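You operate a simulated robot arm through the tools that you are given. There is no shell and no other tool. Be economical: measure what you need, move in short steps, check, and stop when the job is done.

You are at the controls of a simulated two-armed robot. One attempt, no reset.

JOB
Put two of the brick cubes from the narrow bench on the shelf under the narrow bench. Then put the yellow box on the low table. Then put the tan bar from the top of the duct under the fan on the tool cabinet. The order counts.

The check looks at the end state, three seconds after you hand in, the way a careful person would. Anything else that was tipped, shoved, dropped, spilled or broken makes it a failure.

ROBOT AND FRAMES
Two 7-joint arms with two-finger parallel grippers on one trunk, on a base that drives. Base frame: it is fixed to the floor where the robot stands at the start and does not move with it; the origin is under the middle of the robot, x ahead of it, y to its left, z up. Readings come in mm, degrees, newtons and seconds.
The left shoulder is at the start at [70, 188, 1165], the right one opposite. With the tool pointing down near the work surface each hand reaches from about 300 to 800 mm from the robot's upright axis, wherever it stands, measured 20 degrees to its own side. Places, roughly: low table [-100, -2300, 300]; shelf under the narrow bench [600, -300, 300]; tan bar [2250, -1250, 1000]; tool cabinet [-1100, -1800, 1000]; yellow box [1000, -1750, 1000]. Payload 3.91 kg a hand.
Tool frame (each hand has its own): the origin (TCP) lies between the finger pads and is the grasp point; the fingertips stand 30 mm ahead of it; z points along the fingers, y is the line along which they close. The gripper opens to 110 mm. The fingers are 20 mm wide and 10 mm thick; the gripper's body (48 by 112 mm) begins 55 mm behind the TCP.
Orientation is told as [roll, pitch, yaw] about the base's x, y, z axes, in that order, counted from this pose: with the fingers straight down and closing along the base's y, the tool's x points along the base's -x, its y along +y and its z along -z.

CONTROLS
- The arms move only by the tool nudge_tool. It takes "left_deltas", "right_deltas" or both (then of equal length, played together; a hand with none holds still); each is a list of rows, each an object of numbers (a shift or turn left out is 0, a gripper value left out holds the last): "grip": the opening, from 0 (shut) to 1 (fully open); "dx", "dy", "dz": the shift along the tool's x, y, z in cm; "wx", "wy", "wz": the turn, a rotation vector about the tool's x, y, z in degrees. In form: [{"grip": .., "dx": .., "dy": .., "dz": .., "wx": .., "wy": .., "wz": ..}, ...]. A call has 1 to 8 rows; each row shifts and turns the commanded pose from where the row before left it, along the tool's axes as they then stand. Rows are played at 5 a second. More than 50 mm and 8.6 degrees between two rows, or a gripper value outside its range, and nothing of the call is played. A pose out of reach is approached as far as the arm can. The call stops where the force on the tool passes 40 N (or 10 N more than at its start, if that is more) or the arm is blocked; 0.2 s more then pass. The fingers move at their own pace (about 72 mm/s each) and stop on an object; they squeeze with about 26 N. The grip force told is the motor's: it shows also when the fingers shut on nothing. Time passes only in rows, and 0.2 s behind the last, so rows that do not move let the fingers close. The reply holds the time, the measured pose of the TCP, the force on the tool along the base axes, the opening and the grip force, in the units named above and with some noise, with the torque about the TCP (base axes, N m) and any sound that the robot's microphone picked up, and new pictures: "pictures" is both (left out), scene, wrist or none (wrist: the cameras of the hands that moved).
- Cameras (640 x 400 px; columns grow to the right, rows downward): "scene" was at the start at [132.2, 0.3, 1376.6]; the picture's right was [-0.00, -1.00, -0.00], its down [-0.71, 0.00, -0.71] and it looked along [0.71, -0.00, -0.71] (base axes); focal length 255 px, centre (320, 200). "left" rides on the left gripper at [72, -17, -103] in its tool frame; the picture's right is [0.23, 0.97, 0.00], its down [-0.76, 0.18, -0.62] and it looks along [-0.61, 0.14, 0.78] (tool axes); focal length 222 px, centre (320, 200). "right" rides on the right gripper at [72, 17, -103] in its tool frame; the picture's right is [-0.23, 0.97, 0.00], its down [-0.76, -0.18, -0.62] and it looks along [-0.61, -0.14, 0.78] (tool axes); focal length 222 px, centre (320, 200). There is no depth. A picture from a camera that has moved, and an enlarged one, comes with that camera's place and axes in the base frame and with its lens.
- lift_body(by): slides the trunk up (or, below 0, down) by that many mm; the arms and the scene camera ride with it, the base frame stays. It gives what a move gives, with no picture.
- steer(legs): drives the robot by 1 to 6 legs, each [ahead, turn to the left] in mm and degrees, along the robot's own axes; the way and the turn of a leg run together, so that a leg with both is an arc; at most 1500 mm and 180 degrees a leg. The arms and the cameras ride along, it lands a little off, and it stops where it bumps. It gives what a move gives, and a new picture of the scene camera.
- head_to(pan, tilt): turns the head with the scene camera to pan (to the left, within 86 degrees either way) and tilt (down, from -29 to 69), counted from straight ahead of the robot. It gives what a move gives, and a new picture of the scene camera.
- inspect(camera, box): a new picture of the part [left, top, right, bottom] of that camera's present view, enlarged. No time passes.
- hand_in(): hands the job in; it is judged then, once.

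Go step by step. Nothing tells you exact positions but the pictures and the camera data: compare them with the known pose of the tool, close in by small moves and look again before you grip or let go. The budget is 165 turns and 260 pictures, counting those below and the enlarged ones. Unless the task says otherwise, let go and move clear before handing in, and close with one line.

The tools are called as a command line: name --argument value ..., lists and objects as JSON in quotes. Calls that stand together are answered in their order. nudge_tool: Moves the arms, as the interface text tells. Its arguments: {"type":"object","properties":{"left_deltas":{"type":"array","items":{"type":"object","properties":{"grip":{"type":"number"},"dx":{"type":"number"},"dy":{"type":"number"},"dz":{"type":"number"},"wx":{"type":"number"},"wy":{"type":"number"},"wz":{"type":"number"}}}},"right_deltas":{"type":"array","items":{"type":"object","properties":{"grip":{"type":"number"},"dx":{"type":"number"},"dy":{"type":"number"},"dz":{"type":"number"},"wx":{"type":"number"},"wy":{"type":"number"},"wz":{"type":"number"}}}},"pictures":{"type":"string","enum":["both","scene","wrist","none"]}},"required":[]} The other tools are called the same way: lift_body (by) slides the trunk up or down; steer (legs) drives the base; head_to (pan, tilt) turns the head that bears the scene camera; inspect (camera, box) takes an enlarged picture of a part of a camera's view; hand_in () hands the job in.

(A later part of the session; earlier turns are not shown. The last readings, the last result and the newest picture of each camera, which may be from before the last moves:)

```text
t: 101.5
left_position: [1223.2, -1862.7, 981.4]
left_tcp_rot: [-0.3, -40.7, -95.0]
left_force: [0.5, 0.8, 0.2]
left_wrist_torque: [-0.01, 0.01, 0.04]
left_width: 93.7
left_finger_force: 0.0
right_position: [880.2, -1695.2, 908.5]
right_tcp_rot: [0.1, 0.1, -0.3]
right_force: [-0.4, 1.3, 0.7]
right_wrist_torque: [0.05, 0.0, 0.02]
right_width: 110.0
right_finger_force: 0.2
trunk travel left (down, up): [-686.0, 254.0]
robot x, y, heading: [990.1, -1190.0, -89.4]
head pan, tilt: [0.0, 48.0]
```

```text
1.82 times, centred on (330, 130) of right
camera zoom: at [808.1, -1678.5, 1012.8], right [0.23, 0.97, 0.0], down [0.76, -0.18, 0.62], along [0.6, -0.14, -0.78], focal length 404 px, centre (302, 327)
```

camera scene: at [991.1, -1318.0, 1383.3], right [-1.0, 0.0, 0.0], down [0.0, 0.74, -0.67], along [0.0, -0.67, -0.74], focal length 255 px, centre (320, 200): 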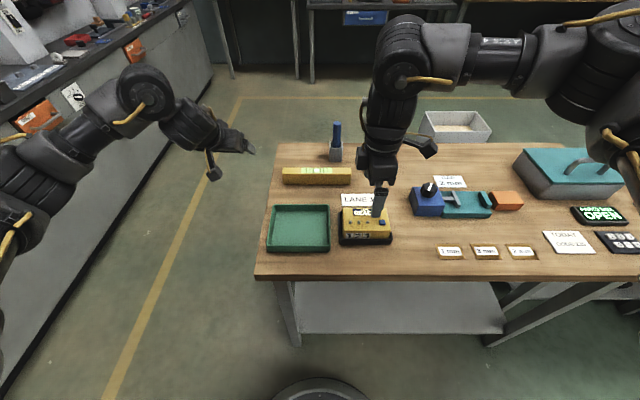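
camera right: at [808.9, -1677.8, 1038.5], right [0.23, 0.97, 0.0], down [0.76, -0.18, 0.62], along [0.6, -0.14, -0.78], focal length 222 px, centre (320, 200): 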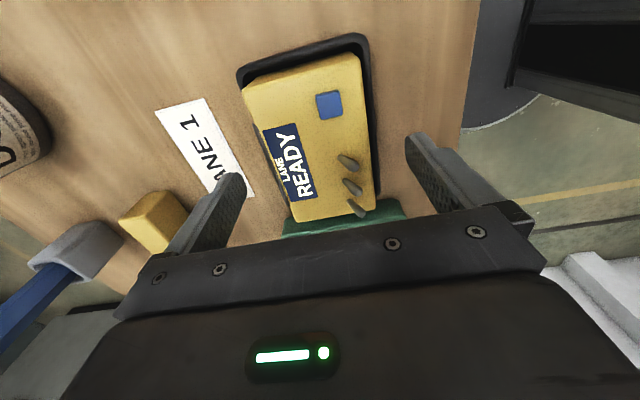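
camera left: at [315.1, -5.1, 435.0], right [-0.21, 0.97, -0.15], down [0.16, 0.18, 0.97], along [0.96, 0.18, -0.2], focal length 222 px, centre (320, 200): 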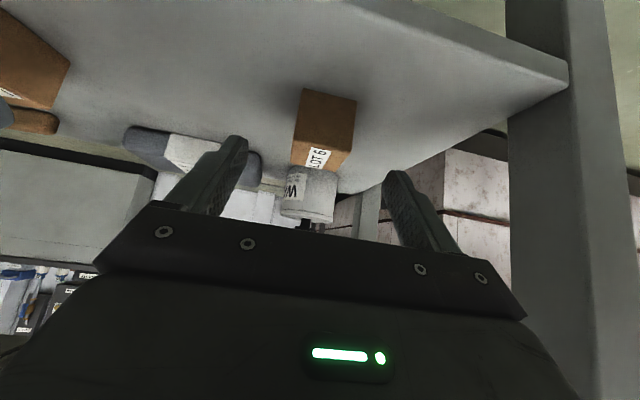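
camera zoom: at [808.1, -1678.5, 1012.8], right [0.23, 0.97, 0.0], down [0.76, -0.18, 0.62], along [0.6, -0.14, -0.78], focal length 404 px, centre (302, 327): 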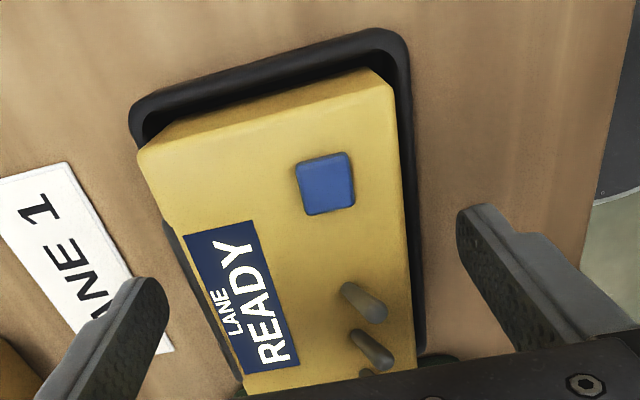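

nudge_tool --right_deltas '[{"dy": -0.3, "dz": 0.5}, {"grip": 0.75}, {"grip": 0.75}]' --pictures "none"

inspect --camera "right" --box '[180, 20, 480, 240]'

```text
t: 102.3
left_position: [1224.4, -1861.7, 982.8]
left_tcp_rot: [-0.3, -40.6, -95.0]
left_force: [-0.8, -0.6, 0.2]
left_wrist_torque: [0.0, -0.04, 0.01]
left_width: 93.7
left_finger_force: 0.0
right_position: [879.9, -1698.1, 904.3]
right_tcp_rot: [0.1, 0.2, -0.3]
right_force: [0.2, -0.1, 1.5]
right_wrist_torque: [0.04, -0.02, 0.02]
right_width: 82.5
right_finger_force: 0.1
trunk travel left (down, up): [-686.0, 254.0]
robot x, y, heading: [988.5, -1190.6, -89.8]
head pan, tilt: [0.0, 48.0]
```

```text
1.82 times, centred on (330, 130) of right
camera zoom: at [808.3, -1681.3, 1008.3], right [0.23, 0.97, 0.0], down [0.76, -0.18, 0.62], along [0.6, -0.14, -0.78], focal length 404 px, centre (302, 327)
```

zoom: 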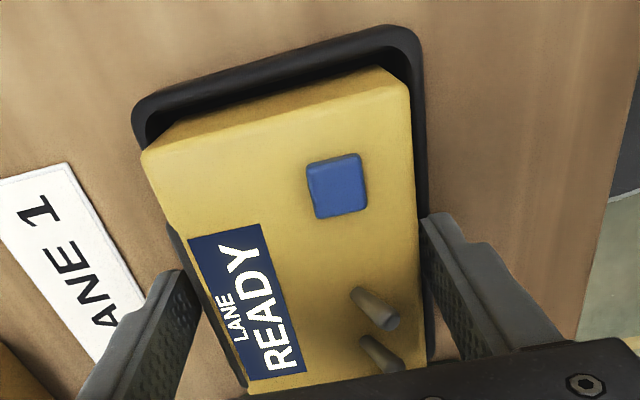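

nudge_tool --right_deltas '[{"dy": 0.1, "dz": 0.2}, {"dz": 0.2}]' --pictures "none"

```text
t: 102.9
left_position: [1224.4, -1860.0, 984.6]
left_tcp_rot: [-0.3, -40.9, -95.0]
left_force: [0.3, -0.3, -1.0]
left_wrist_torque: [0.0, -0.01, -0.04]
left_width: 93.8
left_finger_force: 0.0
right_position: [880.7, -1695.7, 904.7]
right_tcp_rot: [-0.3, 0.2, -0.3]
right_force: [-1.9, -5.0, 35.5]
right_wrist_torque: [1.43, -0.06, 0.32]
right_width: 80.2
right_finger_force: 0.1
trunk travel left (down, up): [-686.0, 254.0]
robot x, y, heading: [993.7, -1192.3, -89.7]
head pan, tilt: [0.0, 48.0]
```

The fingertips met the cradle rim at tip z≈874. I'll rise 6 mm and close on the exposed band.

nudge_tool --right_deltas '[{"dz": -0.55}, {"grip": 0}, {"grip": 0}, {"grip": 0}]' --pictures "none"

inspect --camera "right" --box '[180, 20, 480, 240]'

```text
t: 103.9
left_position: [1222.9, -1862.9, 981.4]
left_tcp_rot: [-0.2, -40.7, -95.0]
left_force: [-0.3, -0.3, 0.1]
left_wrist_torque: [0.0, 0.01, 0.02]
left_width: 93.7
left_finger_force: 0.0
right_position: [877.2, -1698.7, 904.1]
right_tcp_rot: [0.2, 0.3, -0.4]
right_force: [0.5, 0.1, 0.2]
right_wrist_torque: [-0.01, 0.01, -0.02]
right_width: 69.9
right_finger_force: 26.3
trunk travel left (down, up): [-686.0, 254.0]
robot x, y, heading: [988.4, -1191.1, -89.7]
head pan, tilt: [0.0, 48.0]
```

```text
1.82 times, centred on (330, 130) of right
camera zoom: at [806.4, -1680.8, 1008.8], right [0.23, 0.97, 0.0], down [0.76, -0.18, 0.62], along [0.6, -0.14, -0.79], focal length 404 px, centre (302, 327)
```

zoom: 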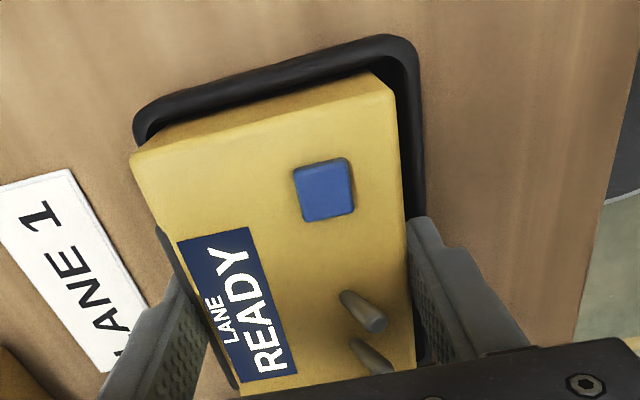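

The grip holds at 70 mm, so I'll lift a little and check.

nudge_tool --right_deltas '[{"dz": -1}, {"dz": -1.5}, {"dz": -2}]' --pictures "both"

```text
t: 104.7
left_position: [1224.1, -1861.8, 983.1]
left_tcp_rot: [-0.3, -40.7, -95.0]
left_force: [0.3, -0.2, -0.2]
left_wrist_torque: [-0.03, -0.01, 0.01]
left_width: 93.6
left_finger_force: 0.0
right_position: [877.6, -1696.2, 951.3]
right_tcp_rot: [0.1, 0.3, -0.3]
right_force: [0.4, 0.5, -7.1]
right_wrist_torque: [0.0, 0.03, 0.01]
right_width: 70.2
right_finger_force: 25.4
trunk travel left (down, up): [-686.0, 254.0]
robot x, y, heading: [993.4, -1189.3, -90.0]
head pan, tilt: [0.0, 48.0]
camera scene: at [991.1, -1318.0, 1383.2], right [-1.0, 0.0, 0.0], down [0.0, 0.74, -0.67], along [0.0, -0.67, -0.74], focal length 255 px, centre (320, 200)
camera right: at [806.9, -1679.8, 1055.5], right [0.23, 0.97, 0.0], down [0.76, -0.18, 0.62], along [0.6, -0.14, -0.78], focal length 222 px, centre (320, 200)
```

scene: 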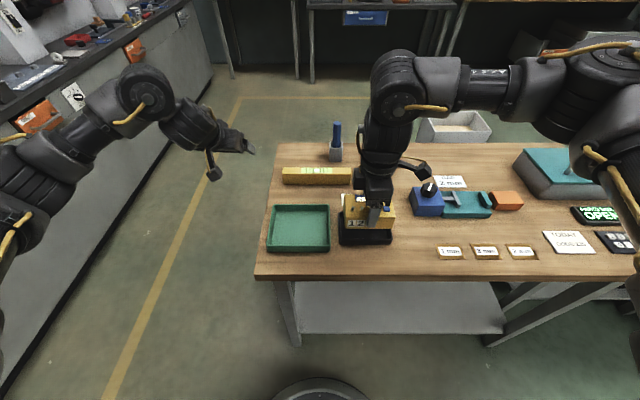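
right: 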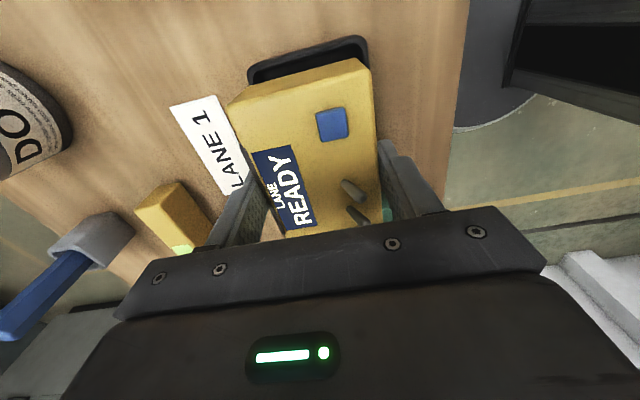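

The box is out cleanly, weighing about 0.7 kg, and the cradle stayed put. I'll raise the trunk and drive round the left end of bench A to the back of the low table.

lift_body --by 250

steer --legs '[[0, 90], [700, 0], [0, -90], [1500, 0]]'

head_to --pan -60 --tilt 35

```text
t: 107.3
left_position: [1223.4, -1862.6, 1231.4]
left_tcp_rot: [-0.2, -40.7, -95.0]
left_force: [-0.1, 0.6, -0.6]
left_wrist_torque: [-0.02, 0.01, 0.01]
left_width: 93.4
left_finger_force: 0.1
right_position: [877.3, -1698.2, 1201.4]
right_tcp_rot: [0.1, 0.3, -0.3]
right_force: [0.0, 0.4, -7.4]
right_wrist_torque: [-0.01, -0.02, -0.01]
right_width: 69.9
right_finger_force: 26.0
trunk travel left (down, up): [-936.0, 4.0]
robot x, y, heading: [988.2, -1188.2, -89.9]
head pan, tilt: [0.0, 48.0]
```

```text
t: 125.6
left_position: [1875.3, -3372.9, 1233.3]
left_tcp_rot: [-0.2, -40.7, -96.8]
left_force: [0.1, 0.2, 0.6]
left_wrist_torque: [0.0, -0.02, -0.03]
left_width: 93.5
left_finger_force: 0.1
right_position: [1535.1, -3199.5, 1202.2]
right_tcp_rot: [0.2, 0.2, -2.2]
right_force: [-0.7, 0.2, -7.8]
right_wrist_torque: [0.0, 0.02, 0.04]
right_width: 69.9
right_finger_force: 26.3
trunk travel left (down, up): [-936.0, 4.0]
robot x, y, heading: [1661.4, -2693.8, -91.6]
head pan, tilt: [0.0, 48.0]
camera scene: at [1659.7, -2822.9, 1633.3], right [-1.0, 0.03, 0.0], down [0.02, 0.74, -0.67], along [-0.02, -0.67, -0.74], focal length 255 px, centre (320, 200)
```

scene: 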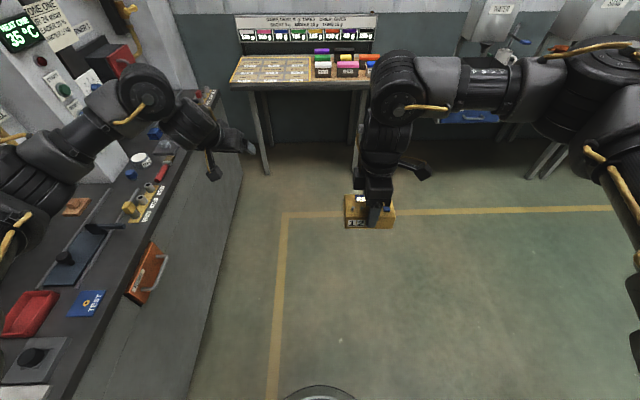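

```text
t: 126.9
left_position: [1875.3, -3374.9, 1233.3]
left_tcp_rot: [-0.3, -40.7, -96.8]
left_force: [0.6, 0.2, 0.5]
left_wrist_torque: [0.05, 0.01, 0.02]
left_width: 93.5
left_finger_force: 0.1
right_position: [1535.4, -3199.3, 1200.3]
right_tcp_rot: [0.1, 0.2, -2.1]
right_force: [-0.9, -0.4, -7.5]
right_wrist_torque: [0.03, 0.04, 0.02]
right_width: 69.7
right_finger_force: 26.0
trunk travel left (down, up): [-936.0, 4.0]
robot x, y, heading: [1667.7, -2694.4, -91.9]
head pan, tilt: [-60.0, 35.0]
camera scene: at [1584.5, -2786.7, 1652.2], right [-0.48, 0.88, 0.0], down [0.5, 0.27, -0.82], along [-0.72, -0.39, -0.57], focal length 255 px, centre (320, 200)
```

scene: 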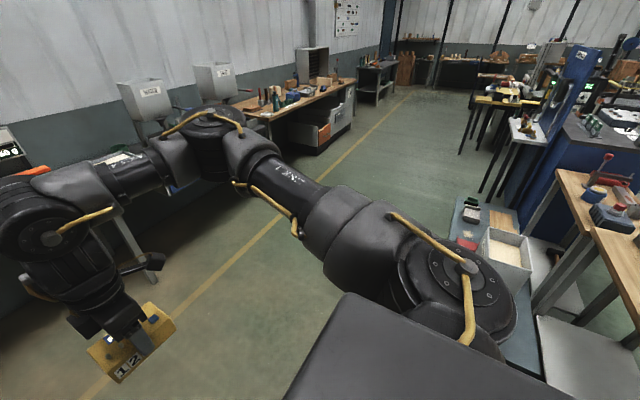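

The low table's back edge runs along y≈−2560 and is open from behind. I'll continue down and turn to face −x.

steer --legs '[[360, 0], [0, -88], [1300, 0]]'

head_to --pan -60 --tilt 40

```text
t: 139.1
left_position: [-293.2, -3329.2, 1231.1]
left_tcp_rot: [-0.2, -40.7, 176.0]
left_force: [0.6, 0.5, 0.1]
left_wrist_torque: [-0.01, -0.01, 0.0]
left_width: 93.7
left_finger_force: 0.0
right_position: [-135.9, -2981.0, 1201.9]
right_tcp_rot: [0.1, 0.3, -89.4]
right_force: [-0.8, -0.2, -7.6]
right_wrist_torque: [0.0, 0.0, -0.01]
right_width: 69.9
right_finger_force: 26.5
trunk travel left (down, up): [-936.0, 4.0]
robot x, y, heading: [373.7, -3085.5, -178.9]
head pan, tilt: [-60.0, 35.0]
camera scene: at [278.7, -3009.1, 1652.3], right [0.86, 0.52, 0.0], down [0.3, -0.49, -0.82], along [-0.42, 0.7, -0.57], focal length 255 px, centre (320, 200)
```

scene: 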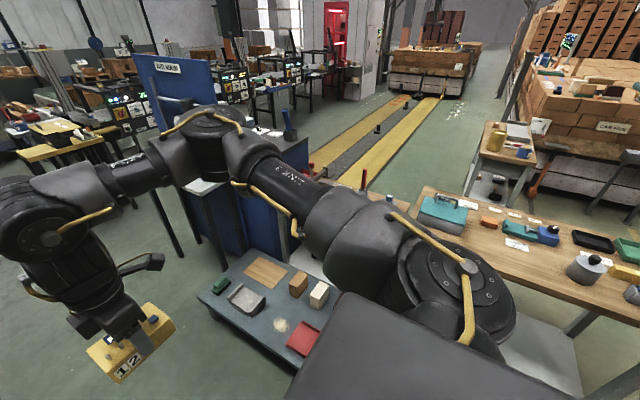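

```text
t: 139.7
left_position: [-294.8, -3328.9, 1231.9]
left_tcp_rot: [-0.2, -40.7, 176.0]
left_force: [-0.2, 0.2, -0.3]
left_wrist_torque: [-0.01, -0.01, 0.03]
left_width: 93.6
left_finger_force: 0.0
right_position: [-136.9, -2980.9, 1201.0]
right_tcp_rot: [0.2, 0.2, -89.3]
right_force: [-0.3, 0.2, -7.8]
right_wrist_torque: [0.02, -0.03, -0.02]
right_width: 69.8
right_finger_force: 25.8
trunk travel left (down, up): [-936.0, 4.0]
robot x, y, heading: [374.5, -3081.9, -178.7]
head pan, tilt: [-60.0, 40.0]
camera scene: at [279.7, -3011.8, 1644.7], right [0.86, 0.52, 0.0], down [0.33, -0.55, -0.77], along [-0.4, 0.66, -0.64], focal length 255 px, centre (320, 200)
```

scene: 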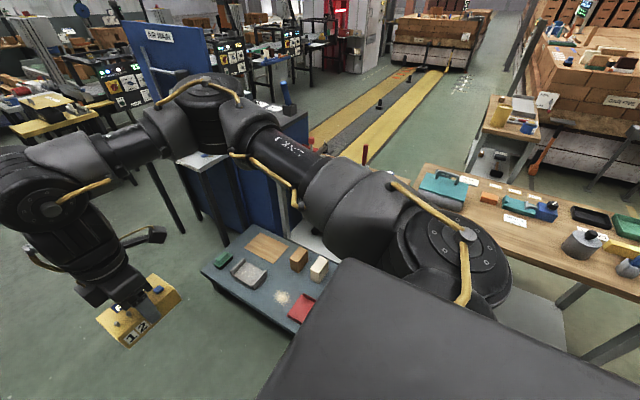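

steer --legs '[[250, 0], [0, -91]]'

head_to --pan 15 --tilt 45

```text
t: 145.4
left_position: [-102.3, -2412.3, 1231.6]
left_tcp_rot: [-0.3, -40.8, 84.3]
left_force: [-0.2, 1.4, -0.4]
left_wrist_torque: [0.02, -0.03, 0.05]
left_width: 93.2
left_finger_force: 0.0
right_position: [241.6, -2581.6, 1200.1]
right_tcp_rot: [0.1, 0.2, 179.0]
right_force: [-0.1, -0.4, -7.9]
right_wrist_torque: [0.02, -0.04, 0.01]
right_width: 69.9
right_finger_force: 25.8
trunk travel left (down, up): [-936.0, 4.0]
robot x, y, heading: [124.2, -3087.3, 89.2]
head pan, tilt: [-60.0, 40.0]
camera scene: at [198.1, -2995.4, 1644.7], right [0.49, -0.87, 0.0], down [-0.56, -0.32, -0.77], along [0.67, 0.38, -0.64], focal length 255 px, centre (320, 200)
```

scene: 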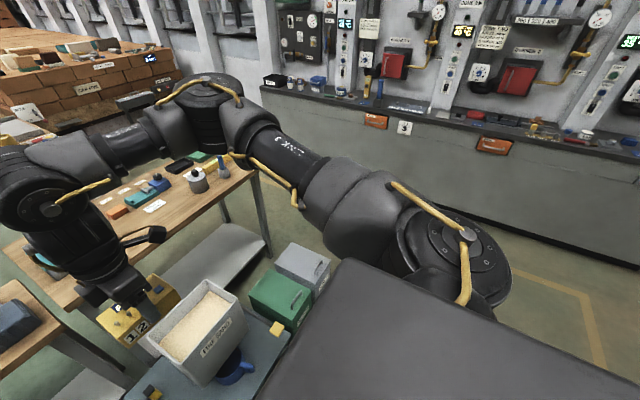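

```text
t: 146.9
left_position: [-102.3, -2413.3, 1232.4]
left_tcp_rot: [-0.2, -40.7, 84.3]
left_force: [0.5, 0.1, 0.4]
left_wrist_torque: [0.0, -0.02, -0.02]
left_width: 93.6
left_finger_force: 0.1
right_position: [240.1, -2581.6, 1201.1]
right_tcp_rot: [0.1, 0.1, 179.0]
right_force: [-0.3, -0.2, -7.3]
right_wrist_torque: [0.0, -0.01, 0.02]
right_width: 69.9
right_finger_force: 26.1
trunk travel left (down, up): [-936.0, 4.0]
robot x, y, heading: [126.5, -3088.1, 89.3]
head pan, tilt: [15.0, 45.0]
camera scene: at [104.7, -2958.4, 1637.4], right [0.97, 0.25, 0.0], down [0.18, -0.69, -0.71], along [-0.18, 0.68, -0.71], focal length 255 px, centre (320, 200)
```

scene: 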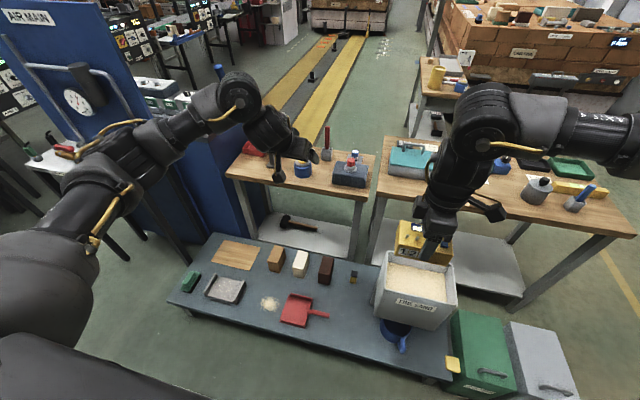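

The table is now clear to me: x≈−816..592, y≈−2605..−2155, with a tall bin standing over x≥203. The free area is near (90,−2525). I'll retract the left hand and shift the robot about 275 mm towards −x.

nudge_tool --left_deltas '[{"dz": -4.5}, {"dz": -4.5}, {"dz": -4.5}, {"dz": -4.5}, {"dz": -4.5}]' --pictures "none"

steer --legs '[[0, 90], [275, 0], [0, -89]]'

```text
t: 148.1
left_position: [-118.5, -2563.2, 1405.3]
left_tcp_rot: [-0.2, -40.8, 84.3]
left_force: [-0.5, -0.2, 0.0]
left_wrist_torque: [0.04, -0.02, 0.01]
left_width: 93.4
left_finger_force: 0.2
right_position: [242.5, -2585.5, 1201.8]
right_tcp_rot: [-0.2, 0.1, 179.0]
right_force: [0.5, -0.1, -7.3]
right_wrist_torque: [0.01, 0.0, -0.03]
right_width: 69.8
right_finger_force: 25.9
trunk travel left (down, up): [-936.0, 4.0]
robot x, y, heading: [128.2, -3089.9, 89.2]
head pan, tilt: [15.0, 45.0]
```

```text
t: 157.6
left_position: [-398.5, -2553.6, 1403.7]
left_tcp_rot: [-0.3, -40.7, 84.7]
left_force: [0.1, -0.8, 0.0]
left_wrist_torque: [0.0, 0.0, -0.02]
left_width: 93.5
left_finger_force: 0.0
right_position: [-38.0, -2571.4, 1200.8]
right_tcp_rot: [0.1, 0.1, 179.4]
right_force: [-0.5, -0.3, -7.6]
right_wrist_torque: [-0.04, -0.03, -0.02]
right_width: 70.0
right_finger_force: 25.9
trunk travel left (down, up): [-936.0, 4.0]
robot x, y, heading: [-151.5, -3077.9, 89.7]
head pan, tilt: [15.0, 45.0]
camera scene: at [-172.6, -2949.8, 1637.4], right [0.97, 0.26, 0.0], down [0.18, -0.68, -0.71], along [-0.18, 0.68, -0.71], focal length 255 px, centre (320, 200)
```

scene: 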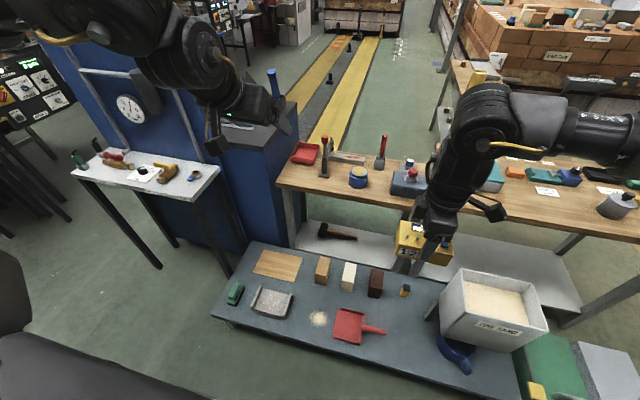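

nudge_tool --right_deltas '[{"dx": 4.6, "dy": -1.4}, {"dx": 4.6, "dy": -1.4}, {"dx": 4.6, "dy": -1.3}]' --pictures "none"

lift_body --by -400

head_to --pan -15 --tilt 45

nudge_tool --right_deltas '[{}]' --pictures "wrist"

```text
t: 158.4
left_position: [-396.2, -2552.9, 1404.8]
left_tcp_rot: [-0.1, -40.7, 84.7]
left_force: [0.2, 0.1, 0.6]
left_wrist_torque: [0.05, 0.0, -0.01]
left_width: 93.6
left_finger_force: 0.1
right_position: [102.8, -2531.7, 1201.1]
right_tcp_rot: [0.1, 0.0, 179.5]
right_force: [0.3, 1.1, -7.6]
right_wrist_torque: [-0.03, 0.0, 0.01]
right_width: 70.0
right_finger_force: 26.0
trunk travel left (down, up): [-936.0, 4.0]
robot x, y, heading: [-150.3, -3082.1, 89.9]
head pan, tilt: [15.0, 45.0]
```

```text
t: 162.2
left_position: [-397.3, -2553.0, 1004.5]
left_tcp_rot: [-0.2, -40.8, 84.8]
left_force: [-0.2, -0.1, 0.8]
left_wrist_torque: [0.02, -0.03, 0.01]
left_width: 93.4
left_finger_force: 0.0
right_position: [100.7, -2531.6, 801.2]
right_tcp_rot: [0.1, 0.2, 179.4]
right_force: [-0.1, -0.6, -7.8]
right_wrist_torque: [0.0, 0.01, -0.01]
right_width: 70.1
right_finger_force: 25.8
trunk travel left (down, up): [-536.0, 404.0]
robot x, y, heading: [-150.6, -3079.2, 89.8]
head pan, tilt: [15.0, 45.0]
```

```text
t: 163.2
left_position: [-398.1, -2553.4, 1004.0]
left_tcp_rot: [-0.1, -40.7, 84.7]
left_force: [0.1, 0.2, 0.6]
left_wrist_torque: [0.01, 0.01, 0.02]
left_width: 93.4
left_finger_force: 0.0
right_position: [101.2, -2531.6, 801.6]
right_tcp_rot: [0.1, 0.2, 179.4]
right_force: [0.4, 1.3, -7.9]
right_wrist_torque: [0.01, 0.0, 0.01]
right_width: 70.0
right_finger_force: 25.9
trunk travel left (down, up): [-536.0, 404.0]
robot x, y, heading: [-151.5, -3082.3, 90.0]
head pan, tilt: [-15.0, 45.0]
camera scene: at [-129.6, -2950.1, 1237.4], right [0.97, -0.26, 0.0], down [-0.18, -0.68, -0.71], along [0.18, 0.68, -0.71], focal length 255 px, centre (320, 200)
```

scene: 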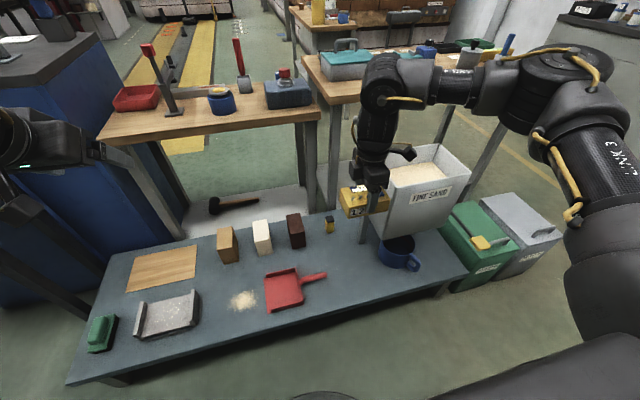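

```text
t: 163.6
left_position: [-398.7, -2553.3, 1005.6]
left_tcp_rot: [-0.2, -40.7, 84.8]
left_force: [0.2, -0.1, 0.0]
left_wrist_torque: [-0.01, 0.01, -0.02]
left_width: 93.6
left_finger_force: 0.1
right_position: [101.1, -2531.9, 801.7]
right_tcp_rot: [0.1, 0.1, 179.3]
right_force: [-0.1, -0.7, -8.0]
right_wrist_torque: [0.0, 0.0, 0.0]
right_width: 70.0
right_finger_force: 25.9
trunk travel left (down, up): [-536.0, 404.0]
robot x, y, heading: [-151.4, -3079.8, 89.8]
head pan, tilt: [-15.0, 45.0]
camera right: at [173.0, -2548.9, 905.2], right [-0.24, -0.97, 0.0], down [-0.76, 0.19, 0.62], along [-0.6, 0.15, -0.78], focal length 222 px, centre (320, 200)
```

right: 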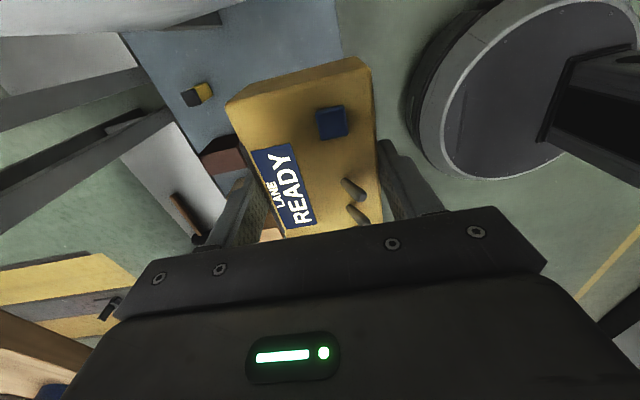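

The forearm would pass close to the sand bin when lowered, so I'll raise up and re-stand further to −x, heading about 65°, to swing the elbow away from the bin.

lift_body --by 400

steer --legs '[[0, 57.8], [280, 0], [0, -82.7]]'

```text
t: 167.4
left_position: [-397.6, -2551.7, 1403.7]
left_tcp_rot: [-0.2, -40.6, 84.8]
left_force: [0.3, 0.0, 0.5]
left_wrist_torque: [0.0, -0.01, 0.02]
left_width: 93.7
left_finger_force: 0.0
right_position: [99.6, -2531.7, 1201.7]
right_tcp_rot: [0.1, 0.3, 179.3]
right_force: [0.0, 0.7, -7.2]
right_wrist_torque: [0.02, -0.02, 0.0]
right_width: 69.9
right_finger_force: 25.9
trunk travel left (down, up): [-936.0, 4.0]
robot x, y, heading: [-153.2, -3082.3, 89.8]
head pan, tilt: [-15.0, 45.0]
```

```text
t: 175.4
left_position: [-408.3, -2351.3, 1404.5]
left_tcp_rot: [-0.3, -40.7, 61.5]
left_force: [-0.2, -0.8, -0.2]
left_wrist_torque: [0.0, 0.0, 0.01]
left_width: 93.5
left_finger_force: 0.1
right_position: [58.6, -2528.0, 1201.9]
right_tcp_rot: [0.1, 0.2, 156.2]
right_force: [0.3, 0.6, -6.8]
right_wrist_torque: [0.01, -0.02, -0.01]
right_width: 69.8
right_finger_force: 26.3
trunk travel left (down, up): [-936.0, 4.0]
robot x, y, heading: [-390.8, -2934.9, 66.5]
head pan, tilt: [-15.0, 45.0]
camera scene: at [-318.6, -2821.8, 1637.4], right [0.78, -0.62, 0.0], down [-0.44, -0.56, -0.71], along [0.44, 0.55, -0.71], focal length 255 px, centre (320, 200)
```

scene: 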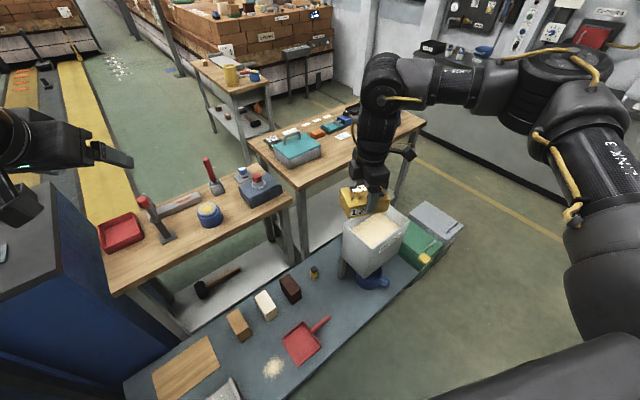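

nudge_tool --right_deltas '[{"dx": 2.2, "dy": -0.2}, {"wz": -7}, {"wz": -7}]' --pictures "none"

lift_body --by -400

lift_body --by -150

head_to --pan -15 --tilt 40

```text
t: 176.2
left_position: [-407.2, -2351.6, 1404.5]
left_tcp_rot: [-0.2, -40.6, 61.5]
left_force: [0.5, 0.5, -0.2]
left_wrist_torque: [0.01, -0.01, -0.01]
left_width: 93.7
left_finger_force: 0.1
right_position: [80.7, -2536.5, 1202.0]
right_tcp_rot: [0.2, 0.3, 170.2]
right_force: [-0.2, -0.2, -8.0]
right_wrist_torque: [0.0, -0.03, 0.02]
right_width: 69.7
right_finger_force: 25.7
trunk travel left (down, up): [-936.0, 4.0]
robot x, y, heading: [-390.4, -2932.8, 66.6]
head pan, tilt: [-15.0, 45.0]
```

```text
t: 180.1
left_position: [-407.2, -2351.6, 1004.6]
left_tcp_rot: [-0.1, -40.7, 61.4]
left_force: [0.8, -0.3, 0.6]
left_wrist_torque: [0.01, -0.04, -0.01]
left_width: 93.7
left_finger_force: 0.1
right_position: [80.1, -2536.6, 801.7]
right_tcp_rot: [0.1, 0.2, 170.2]
right_force: [-0.5, -0.3, -7.2]
right_wrist_torque: [0.03, -0.01, -0.02]
right_width: 69.9
right_finger_force: 26.0
trunk travel left (down, up): [-536.0, 404.0]
robot x, y, heading: [-391.1, -2931.5, 66.7]
head pan, tilt: [-15.0, 45.0]
```

```text
t: 181.8
left_position: [-407.0, -2352.1, 854.6]
left_tcp_rot: [-0.1, -40.7, 61.3]
left_force: [-1.0, 0.1, -0.4]
left_wrist_torque: [0.02, 0.02, 0.0]
left_width: 93.1
left_finger_force: 0.1
right_position: [79.9, -2537.2, 650.5]
right_tcp_rot: [0.1, 0.2, 170.2]
right_force: [-0.3, 0.0, -7.5]
right_wrist_torque: [0.01, 0.03, 0.01]
right_width: 70.0
right_finger_force: 25.7
trunk travel left (down, up): [-386.0, 554.0]
robot x, y, heading: [-384.5, -2936.1, 66.8]
head pan, tilt: [-15.0, 45.0]
```

```text
t: 182.5
left_position: [-406.5, -2350.9, 854.1]
left_tcp_rot: [-0.2, -40.7, 61.4]
left_force: [-0.1, 0.5, 0.3]
left_wrist_torque: [0.04, 0.01, -0.01]
left_width: 93.7
left_finger_force: 0.1
right_position: [79.8, -2536.0, 651.3]
right_tcp_rot: [0.1, 0.2, 170.2]
right_force: [0.0, -0.8, -6.8]
right_wrist_torque: [0.0, -0.01, 0.02]
right_width: 69.7
right_finger_force: 25.7
trunk travel left (down, up): [-386.0, 554.0]
robot x, y, heading: [-387.6, -2932.2, 66.3]
head pan, tilt: [-15.0, 40.0]
camera scene: at [-315.8, -2819.7, 1094.6], right [0.78, -0.62, 0.0], down [-0.4, -0.5, -0.77], along [0.47, 0.6, -0.64], focal length 255 px, centre (320, 200)
```

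scene: 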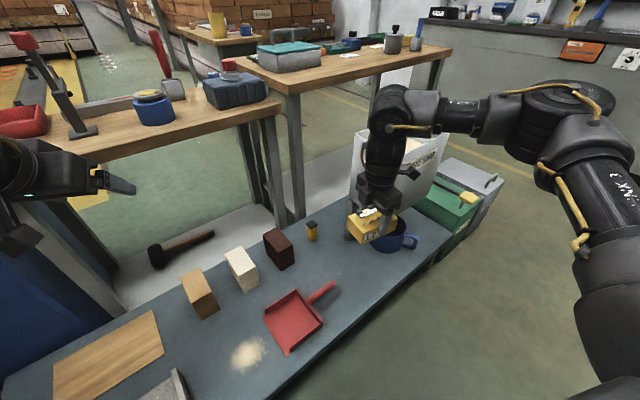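

lift_body --by -150

lift_body --by -90

nudge_tool --right_deltas '[{}]' --pictures "both"

```text
t: 184.2
left_position: [-407.1, -2352.2, 703.8]
left_tcp_rot: [-0.2, -40.7, 61.4]
left_force: [0.1, 0.1, -1.0]
left_wrist_torque: [-0.03, 0.0, -0.02]
left_width: 93.5
left_finger_force: 0.1
right_position: [79.0, -2537.0, 501.8]
right_tcp_rot: [0.1, 0.2, 170.2]
right_force: [0.5, 0.5, -7.8]
right_wrist_torque: [-0.02, -0.01, 0.01]
right_width: 69.9
right_finger_force: 26.4
trunk travel left (down, up): [-236.0, 704.0]
robot x, y, heading: [-389.4, -2933.2, 66.3]
head pan, tilt: [-15.0, 40.0]
```

```text
t: 185.5
left_position: [-408.5, -2352.3, 615.3]
left_tcp_rot: [-0.2, -40.6, 61.3]
left_force: [0.4, -0.3, 0.2]
left_wrist_torque: [-0.02, 0.0, 0.01]
left_width: 93.6
left_finger_force: 0.0
right_position: [80.5, -2537.5, 411.1]
right_tcp_rot: [0.1, 0.1, 170.2]
right_force: [0.1, 0.3, -6.9]
right_wrist_torque: [-0.01, -0.01, 0.01]
right_width: 69.9
right_finger_force: 26.1
trunk travel left (down, up): [-146.0, 794.0]
robot x, y, heading: [-387.4, -2932.3, 66.3]
head pan, tilt: [-15.0, 40.0]
```

```text
t: 185.9
left_position: [-408.5, -2352.5, 614.2]
left_tcp_rot: [-0.3, -40.7, 61.4]
left_force: [0.0, 0.1, -0.3]
left_wrist_torque: [0.04, -0.01, 0.0]
left_width: 93.6
left_finger_force: 0.0
right_position: [79.9, -2535.7, 411.2]
right_tcp_rot: [0.1, 0.2, 170.3]
right_force: [-0.1, 0.5, -7.6]
right_wrist_torque: [0.01, 0.0, 0.01]
right_width: 70.0
right_finger_force: 25.5
trunk travel left (down, up): [-146.0, 794.0]
robot x, y, heading: [-390.5, -2935.6, 66.8]
head pan, tilt: [-15.0, 40.0]
camera scene: at [-315.9, -2819.8, 854.7], right [0.78, -0.62, 0.0], down [-0.4, -0.5, -0.77], along [0.48, 0.6, -0.64], focal length 255 px, centre (320, 200)
camera right: at [148.5, -2565.3, 515.3], right [-0.39, -0.92, 0.0], down [-0.72, 0.31, 0.62], along [-0.57, 0.24, -0.78], focal length 222 px, centre (320, 200)
```

scene: 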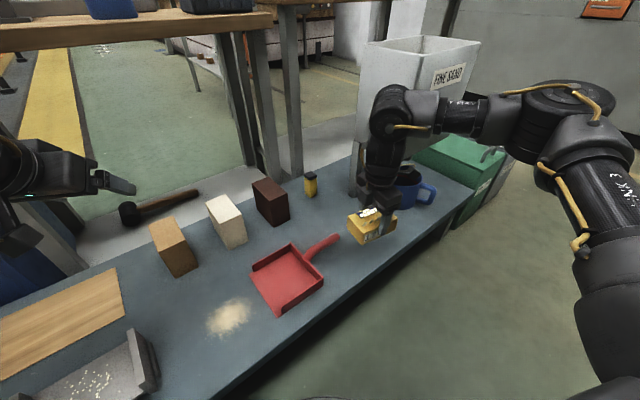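
right: 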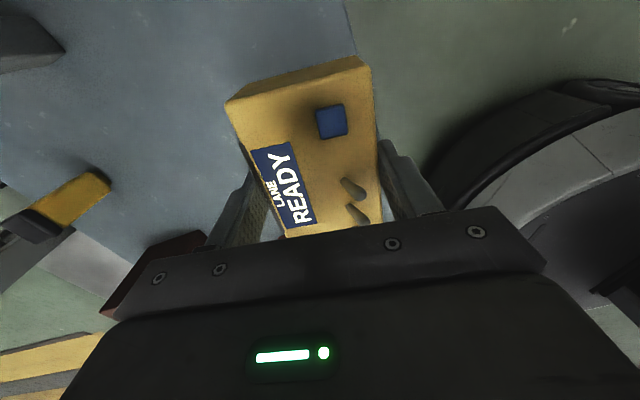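

The wrist camera shows the table edge at y≈−2586, so I'll shift the box inward to about (92,−2528) and square it up.

nudge_tool --right_deltas '[{"dx": 1.05, "dy": -1.0}, {"wz": -5}, {"wz": -5}]' --pictures "both"

```text
t: 186.7
left_position: [-407.0, -2351.7, 614.6]
left_tcp_rot: [-0.3, -40.7, 61.4]
left_force: [0.5, -0.4, 0.0]
left_wrist_torque: [0.0, 0.01, 0.03]
left_width: 93.7
left_finger_force: 0.1
right_position: [91.9, -2528.0, 411.4]
right_tcp_rot: [0.2, 0.1, -179.8]
right_force: [0.4, -0.5, -7.5]
right_wrist_torque: [-0.02, 0.02, 0.03]
right_width: 69.9
right_finger_force: 25.6
trunk travel left (down, up): [-146.0, 794.0]
robot x, y, heading: [-387.1, -2938.6, 66.4]
head pan, tilt: [-15.0, 40.0]
camera scene: at [-315.9, -2819.9, 854.6], right [0.78, -0.62, 0.0], down [-0.4, -0.5, -0.77], along [0.48, 0.6, -0.64], focal length 255 px, centre (320, 200)
camera right: at [164.0, -2544.8, 515.2], right [-0.22, -0.97, 0.0], down [-0.76, 0.18, 0.62], along [-0.61, 0.14, -0.78], focal length 222 px, centre (320, 200)
```

scene: 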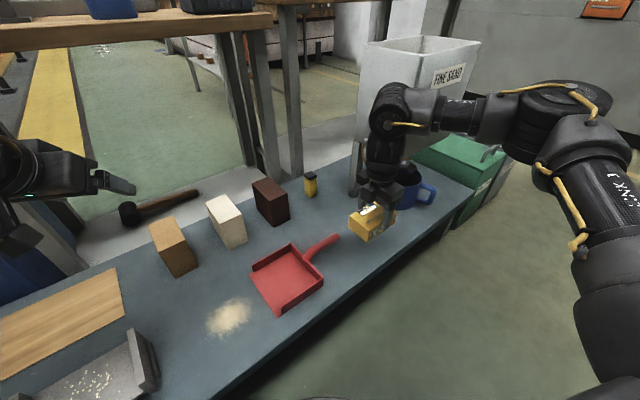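
right: 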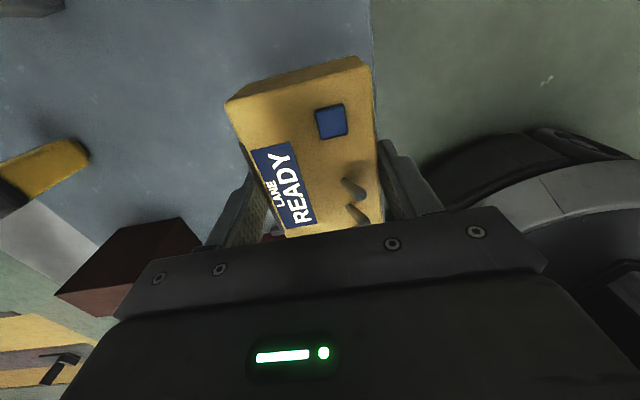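

lift_body --by -48

lift_body --by -6

lift_body --by -4

```text
t: 187.6
left_position: [-408.3, -2352.5, 566.2]
left_tcp_rot: [-0.3, -40.7, 61.4]
left_force: [-0.3, -0.7, 0.1]
left_wrist_torque: [-0.01, 0.01, 0.01]
left_width: 93.7
left_finger_force: 0.1
right_position: [90.5, -2529.3, 363.1]
right_tcp_rot: [0.0, 0.1, -179.8]
right_force: [-0.4, -0.2, -7.7]
right_wrist_torque: [-0.02, 0.03, 0.02]
right_width: 69.9
right_finger_force: 26.2
trunk travel left (down, up): [-98.0, 842.0]
robot x, y, heading: [-393.4, -2937.6, 66.6]
head pan, tilt: [-15.0, 40.0]
```

```text
t: 188.1
left_position: [-407.4, -2352.1, 561.2]
left_tcp_rot: [-0.3, -40.7, 61.4]
left_force: [0.3, 0.6, -0.3]
left_wrist_torque: [-0.01, 0.0, -0.04]
left_width: 93.3
left_finger_force: 0.1
right_position: [90.5, -2529.1, 357.5]
right_tcp_rot: [0.2, 0.1, -179.7]
right_force: [-0.1, -0.6, -7.1]
right_wrist_torque: [0.0, 0.0, -0.01]
right_width: 70.0
right_finger_force: 26.5
trunk travel left (down, up): [-92.0, 848.0]
robot x, y, heading: [-389.1, -2932.0, 66.4]
head pan, tilt: [-15.0, 40.0]
```

```text
t: 188.6
left_position: [-406.6, -2352.0, 555.7]
left_tcp_rot: [-0.2, -40.6, 61.4]
left_force: [0.2, -0.3, -0.1]
left_wrist_torque: [0.0, 0.05, -0.02]
left_width: 93.7
left_finger_force: 0.0
right_position: [91.4, -2529.2, 354.2]
right_tcp_rot: [0.2, 0.2, -179.8]
right_force: [-0.2, -0.5, -7.5]
right_wrist_torque: [-0.02, 0.01, 0.0]
right_width: 69.7
right_finger_force: 25.5
trunk travel left (down, up): [-88.0, 852.0]
robot x, y, heading: [-388.9, -2933.7, 66.8]
head pan, tilt: [-15.0, 40.0]
```

lift_body --by -4

lift_body --by -4

inspect --camera "scene" --box '[320, 130, 460, 260]'

```text
t: 189.2
left_position: [-407.9, -2351.5, 552.1]
left_tcp_rot: [-0.3, -40.7, 61.4]
left_force: [0.6, 0.0, 0.5]
left_wrist_torque: [-0.02, 0.02, 0.0]
left_width: 93.4
left_finger_force: 0.0
right_position: [92.1, -2527.7, 349.3]
right_tcp_rot: [0.2, 0.1, -179.8]
right_force: [-0.3, 0.1, -7.6]
right_wrist_torque: [0.0, -0.03, -0.02]
right_width: 69.9
right_finger_force: 25.8
trunk travel left (down, up): [-84.0, 856.0]
robot x, y, heading: [-388.6, -2932.6, 66.6]
head pan, tilt: [-15.0, 40.0]
```

```text
t: 189.7
left_position: [-406.9, -2352.7, 547.5]
left_tcp_rot: [-0.2, -40.7, 61.4]
left_force: [0.3, 0.0, 0.6]
left_wrist_torque: [0.04, 0.01, -0.02]
left_width: 93.8
left_finger_force: 0.1
right_position: [90.3, -2528.4, 345.9]
right_tcp_rot: [0.1, 0.1, -179.8]
right_force: [0.5, -0.8, -7.8]
right_wrist_torque: [0.02, 0.0, -0.01]
right_width: 69.8
right_finger_force: 25.5
trunk travel left (down, up): [-80.0, 860.0]
robot x, y, heading: [-390.8, -2935.0, 66.5]
head pan, tilt: [-15.0, 40.0]
```

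```text
3.08 times, centred on (390, 195) of scene
camera zoom: at [-316.0, -2820.0, 788.6], right [0.78, -0.62, 0.0], down [-0.4, -0.5, -0.77], along [0.48, 0.6, -0.64], focal length 785 px, centre (105, 215)
```

zoom: 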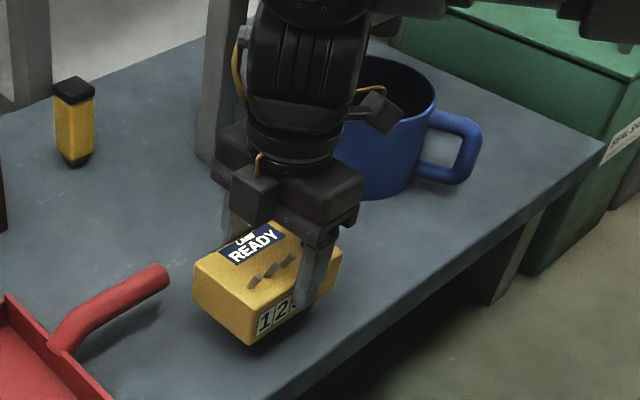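

The box is still slightly above the table, so I'll keep lowering in small steps.

lift_body --by -6

lift_body --by -5

lift_body --by -4

inspect --camera "scene" --box '[320, 130, 460, 260]'

```text
t: 190.2
left_position: [-407.2, -2352.6, 541.6]
left_tcp_rot: [-0.1, -40.7, 61.3]
left_force: [0.0, 0.4, 0.2]
left_wrist_torque: [0.0, 0.0, -0.01]
left_width: 93.4
left_finger_force: 0.1
right_position: [90.8, -2527.8, 338.8]
right_tcp_rot: [0.2, 0.1, -179.9]
right_force: [0.3, 0.2, -7.0]
right_wrist_torque: [-0.01, 0.01, 0.0]
right_width: 69.7
right_finger_force: 26.1
trunk travel left (down, up): [-74.0, 866.0]
robot x, y, heading: [-389.8, -2934.1, 66.7]
head pan, tilt: [-15.0, 40.0]
```

```text
t: 190.8
left_position: [-407.9, -2352.8, 538.4]
left_tcp_rot: [-0.2, -40.8, 61.3]
left_force: [-0.1, 0.8, 0.4]
left_wrist_torque: [0.02, 0.04, 0.0]
left_width: 93.5
left_finger_force: 0.0
right_position: [90.8, -2528.6, 334.8]
right_tcp_rot: [0.2, 0.1, -179.9]
right_force: [0.2, -0.3, -6.6]
right_wrist_torque: [-0.04, -0.02, 0.0]
right_width: 69.8
right_finger_force: 25.9
trunk travel left (down, up): [-69.0, 871.0]
robot x, y, heading: [-390.5, -2936.0, 66.7]
head pan, tilt: [-15.0, 40.0]
```

```text
t: 191.3
left_position: [-407.7, -2352.2, 533.2]
left_tcp_rot: [-0.3, -40.6, 61.4]
left_force: [-0.1, 0.0, -0.9]
left_wrist_torque: [0.0, 0.02, -0.01]
left_width: 93.4
left_finger_force: 0.1
right_position: [91.8, -2528.7, 330.4]
right_tcp_rot: [0.2, 0.1, -179.8]
right_force: [-0.6, -0.6, -7.7]
right_wrist_torque: [-0.01, -0.02, -0.05]
right_width: 69.9
right_finger_force: 26.1
trunk travel left (down, up): [-65.0, 875.0]
robot x, y, heading: [-389.9, -2933.1, 66.8]
head pan, tilt: [-15.0, 40.0]
```

```text
3.08 times, centred on (390, 195) of scene
camera zoom: at [-316.0, -2820.0, 773.6], right [0.78, -0.62, 0.0], down [-0.4, -0.5, -0.77], along [0.48, 0.6, -0.64], focal length 785 px, centre (105, 215)
```

zoom: 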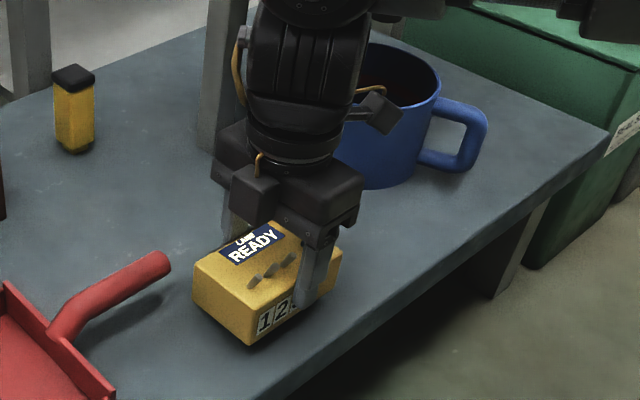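

lift_body --by -4

lift_body --by -3

lift_body --by -3

```text
t: 191.8
left_position: [-408.1, -2351.7, 529.2]
left_tcp_rot: [-0.2, -40.7, 61.4]
left_force: [-0.5, 0.2, 0.4]
left_wrist_torque: [0.0, 0.05, -0.03]
left_width: 93.4
left_finger_force: 0.1
right_position: [90.8, -2529.3, 326.5]
right_tcp_rot: [0.2, 0.2, -179.8]
right_force: [0.1, 0.0, -7.5]
right_wrist_torque: [-0.01, 0.01, 0.0]
right_width: 70.0
right_finger_force: 26.1
trunk travel left (down, up): [-61.0, 879.0]
robot x, y, heading: [-389.0, -2935.9, 66.7]
head pan, tilt: [-15.0, 40.0]
```

```text
t: 192.4
left_position: [-407.0, -2352.1, 527.5]
left_tcp_rot: [-0.2, -40.7, 61.4]
left_force: [-0.7, 0.3, -0.7]
left_wrist_torque: [0.02, 0.03, -0.03]
left_width: 93.9
left_finger_force: 0.1
right_position: [91.8, -2529.3, 323.6]
right_tcp_rot: [0.3, 0.2, -179.9]
right_force: [0.4, -0.3, -7.3]
right_wrist_torque: [0.0, 0.04, 0.0]
right_width: 69.9
right_finger_force: 26.3
trunk travel left (down, up): [-58.0, 882.0]
robot x, y, heading: [-391.3, -2933.9, 66.7]
head pan, tilt: [-15.0, 40.0]
```

```text
t: 192.9
left_position: [-407.3, -2350.8, 524.0]
left_tcp_rot: [-0.1, -40.7, 61.4]
left_force: [-0.5, 0.5, 0.2]
left_wrist_torque: [-0.01, 0.0, -0.03]
left_width: 93.5
left_finger_force: 0.1
right_position: [89.9, -2529.6, 320.5]
right_tcp_rot: [0.2, 0.1, -179.8]
right_force: [0.2, -0.3, -8.4]
right_wrist_torque: [-0.01, -0.01, -0.01]
right_width: 69.8
right_finger_force: 25.9
trunk travel left (down, up): [-55.0, 885.0]
robot x, y, heading: [-389.8, -2936.8, 66.7]
head pan, tilt: [-15.0, 40.0]
```

lift_body --by -4

lift_body --by -3

inspect --camera "scene" --box '[320, 130, 460, 260]'

```text
t: 193.4
left_position: [-408.3, -2352.0, 518.2]
left_tcp_rot: [-0.2, -40.7, 61.4]
left_force: [0.0, 0.4, -0.2]
left_wrist_torque: [0.0, 0.01, -0.02]
left_width: 93.4
left_finger_force: 0.0
right_position: [89.7, -2528.7, 316.4]
right_tcp_rot: [0.2, 0.1, -179.8]
right_force: [-0.2, -0.2, -7.6]
right_wrist_torque: [-0.02, -0.02, -0.01]
right_width: 70.0
right_finger_force: 26.2
trunk travel left (down, up): [-51.0, 889.0]
robot x, y, heading: [-386.8, -2936.7, 66.4]
head pan, tilt: [-15.0, 40.0]
```

```text
t: 193.9
left_position: [-407.2, -2352.1, 516.6]
left_tcp_rot: [-0.3, -40.7, 61.4]
left_force: [0.9, -0.6, 0.1]
left_wrist_torque: [-0.02, -0.01, -0.01]
left_width: 93.6
left_finger_force: 0.0
right_position: [90.1, -2529.1, 312.5]
right_tcp_rot: [0.1, 0.1, -179.8]
right_force: [-0.2, -0.6, -8.5]
right_wrist_torque: [0.0, -0.02, 0.01]
right_width: 69.9
right_finger_force: 25.9
trunk travel left (down, up): [-48.0, 892.0]
robot x, y, heading: [-390.0, -2936.6, 66.5]
head pan, tilt: [-15.0, 40.0]
```

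```text
3.08 times, centred on (390, 195) of scene
camera zoom: at [-316.0, -2820.0, 756.6], right [0.78, -0.62, 0.0], down [-0.4, -0.5, -0.77], along [0.48, 0.6, -0.64], focal length 785 px, centre (105, 215)
```

zoom: 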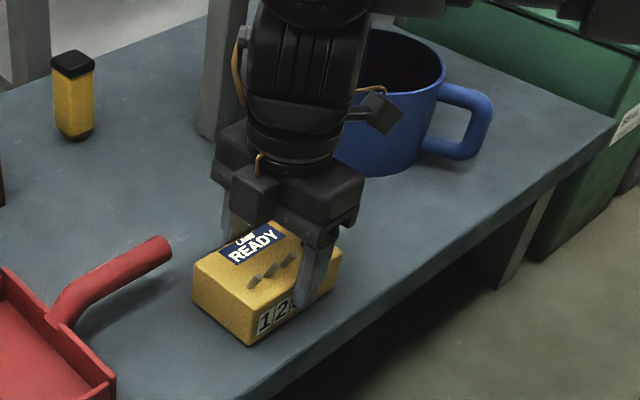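

lift_body --by -4

lift_body --by -3

lift_body --by -3

```text
t: 194.5
left_position: [-408.1, -2351.8, 512.8]
left_tcp_rot: [-0.2, -40.6, 61.4]
left_force: [0.6, -1.3, 0.4]
left_wrist_torque: [-0.03, 0.01, 0.01]
left_width: 93.2
left_finger_force: 0.0
right_position: [90.6, -2529.5, 309.7]
right_tcp_rot: [0.1, 0.0, -179.8]
right_force: [0.8, -0.1, -5.4]
right_wrist_torque: [0.05, -0.11, -0.03]
right_width: 69.7
right_finger_force: 26.1
trunk travel left (down, up): [-44.0, 896.0]
robot x, y, heading: [-388.8, -2929.7, 66.2]
head pan, tilt: [-15.0, 40.0]
```

```text
t: 195.0
left_position: [-407.8, -2353.8, 511.7]
left_tcp_rot: [-0.3, -40.8, 61.5]
left_force: [-0.5, -0.4, 0.2]
left_wrist_torque: [-0.01, 0.03, 0.05]
left_width: 93.7
left_finger_force: 0.0
right_position: [90.7, -2528.9, 309.2]
right_tcp_rot: [0.1, 0.3, -179.8]
right_force: [1.6, -3.1, 14.8]
right_wrist_torque: [-0.49, -0.09, 0.01]
right_width: 69.8
right_finger_force: 26.0
trunk travel left (down, up): [-41.0, 899.0]
robot x, y, heading: [-388.9, -2933.1, 66.5]
head pan, tilt: [-15.0, 40.0]
```

```text
t: 195.5
left_position: [-408.7, -2352.2, 506.8]
left_tcp_rot: [-0.2, -40.9, 61.4]
left_force: [0.3, 0.0, 0.2]
left_wrist_torque: [0.0, 0.01, -0.01]
left_width: 93.7
left_finger_force: 0.1
right_position: [90.9, -2528.0, 307.2]
right_tcp_rot: [0.0, 0.3, -179.8]
right_force: [2.9, -1.7, 21.2]
right_wrist_torque: [-0.15, 0.2, -0.01]
right_width: 69.8
right_finger_force: 25.8
trunk travel left (down, up): [-38.0, 902.0]
robot x, y, heading: [-391.4, -2936.8, 66.4]
head pan, tilt: [-15.0, 40.0]
```

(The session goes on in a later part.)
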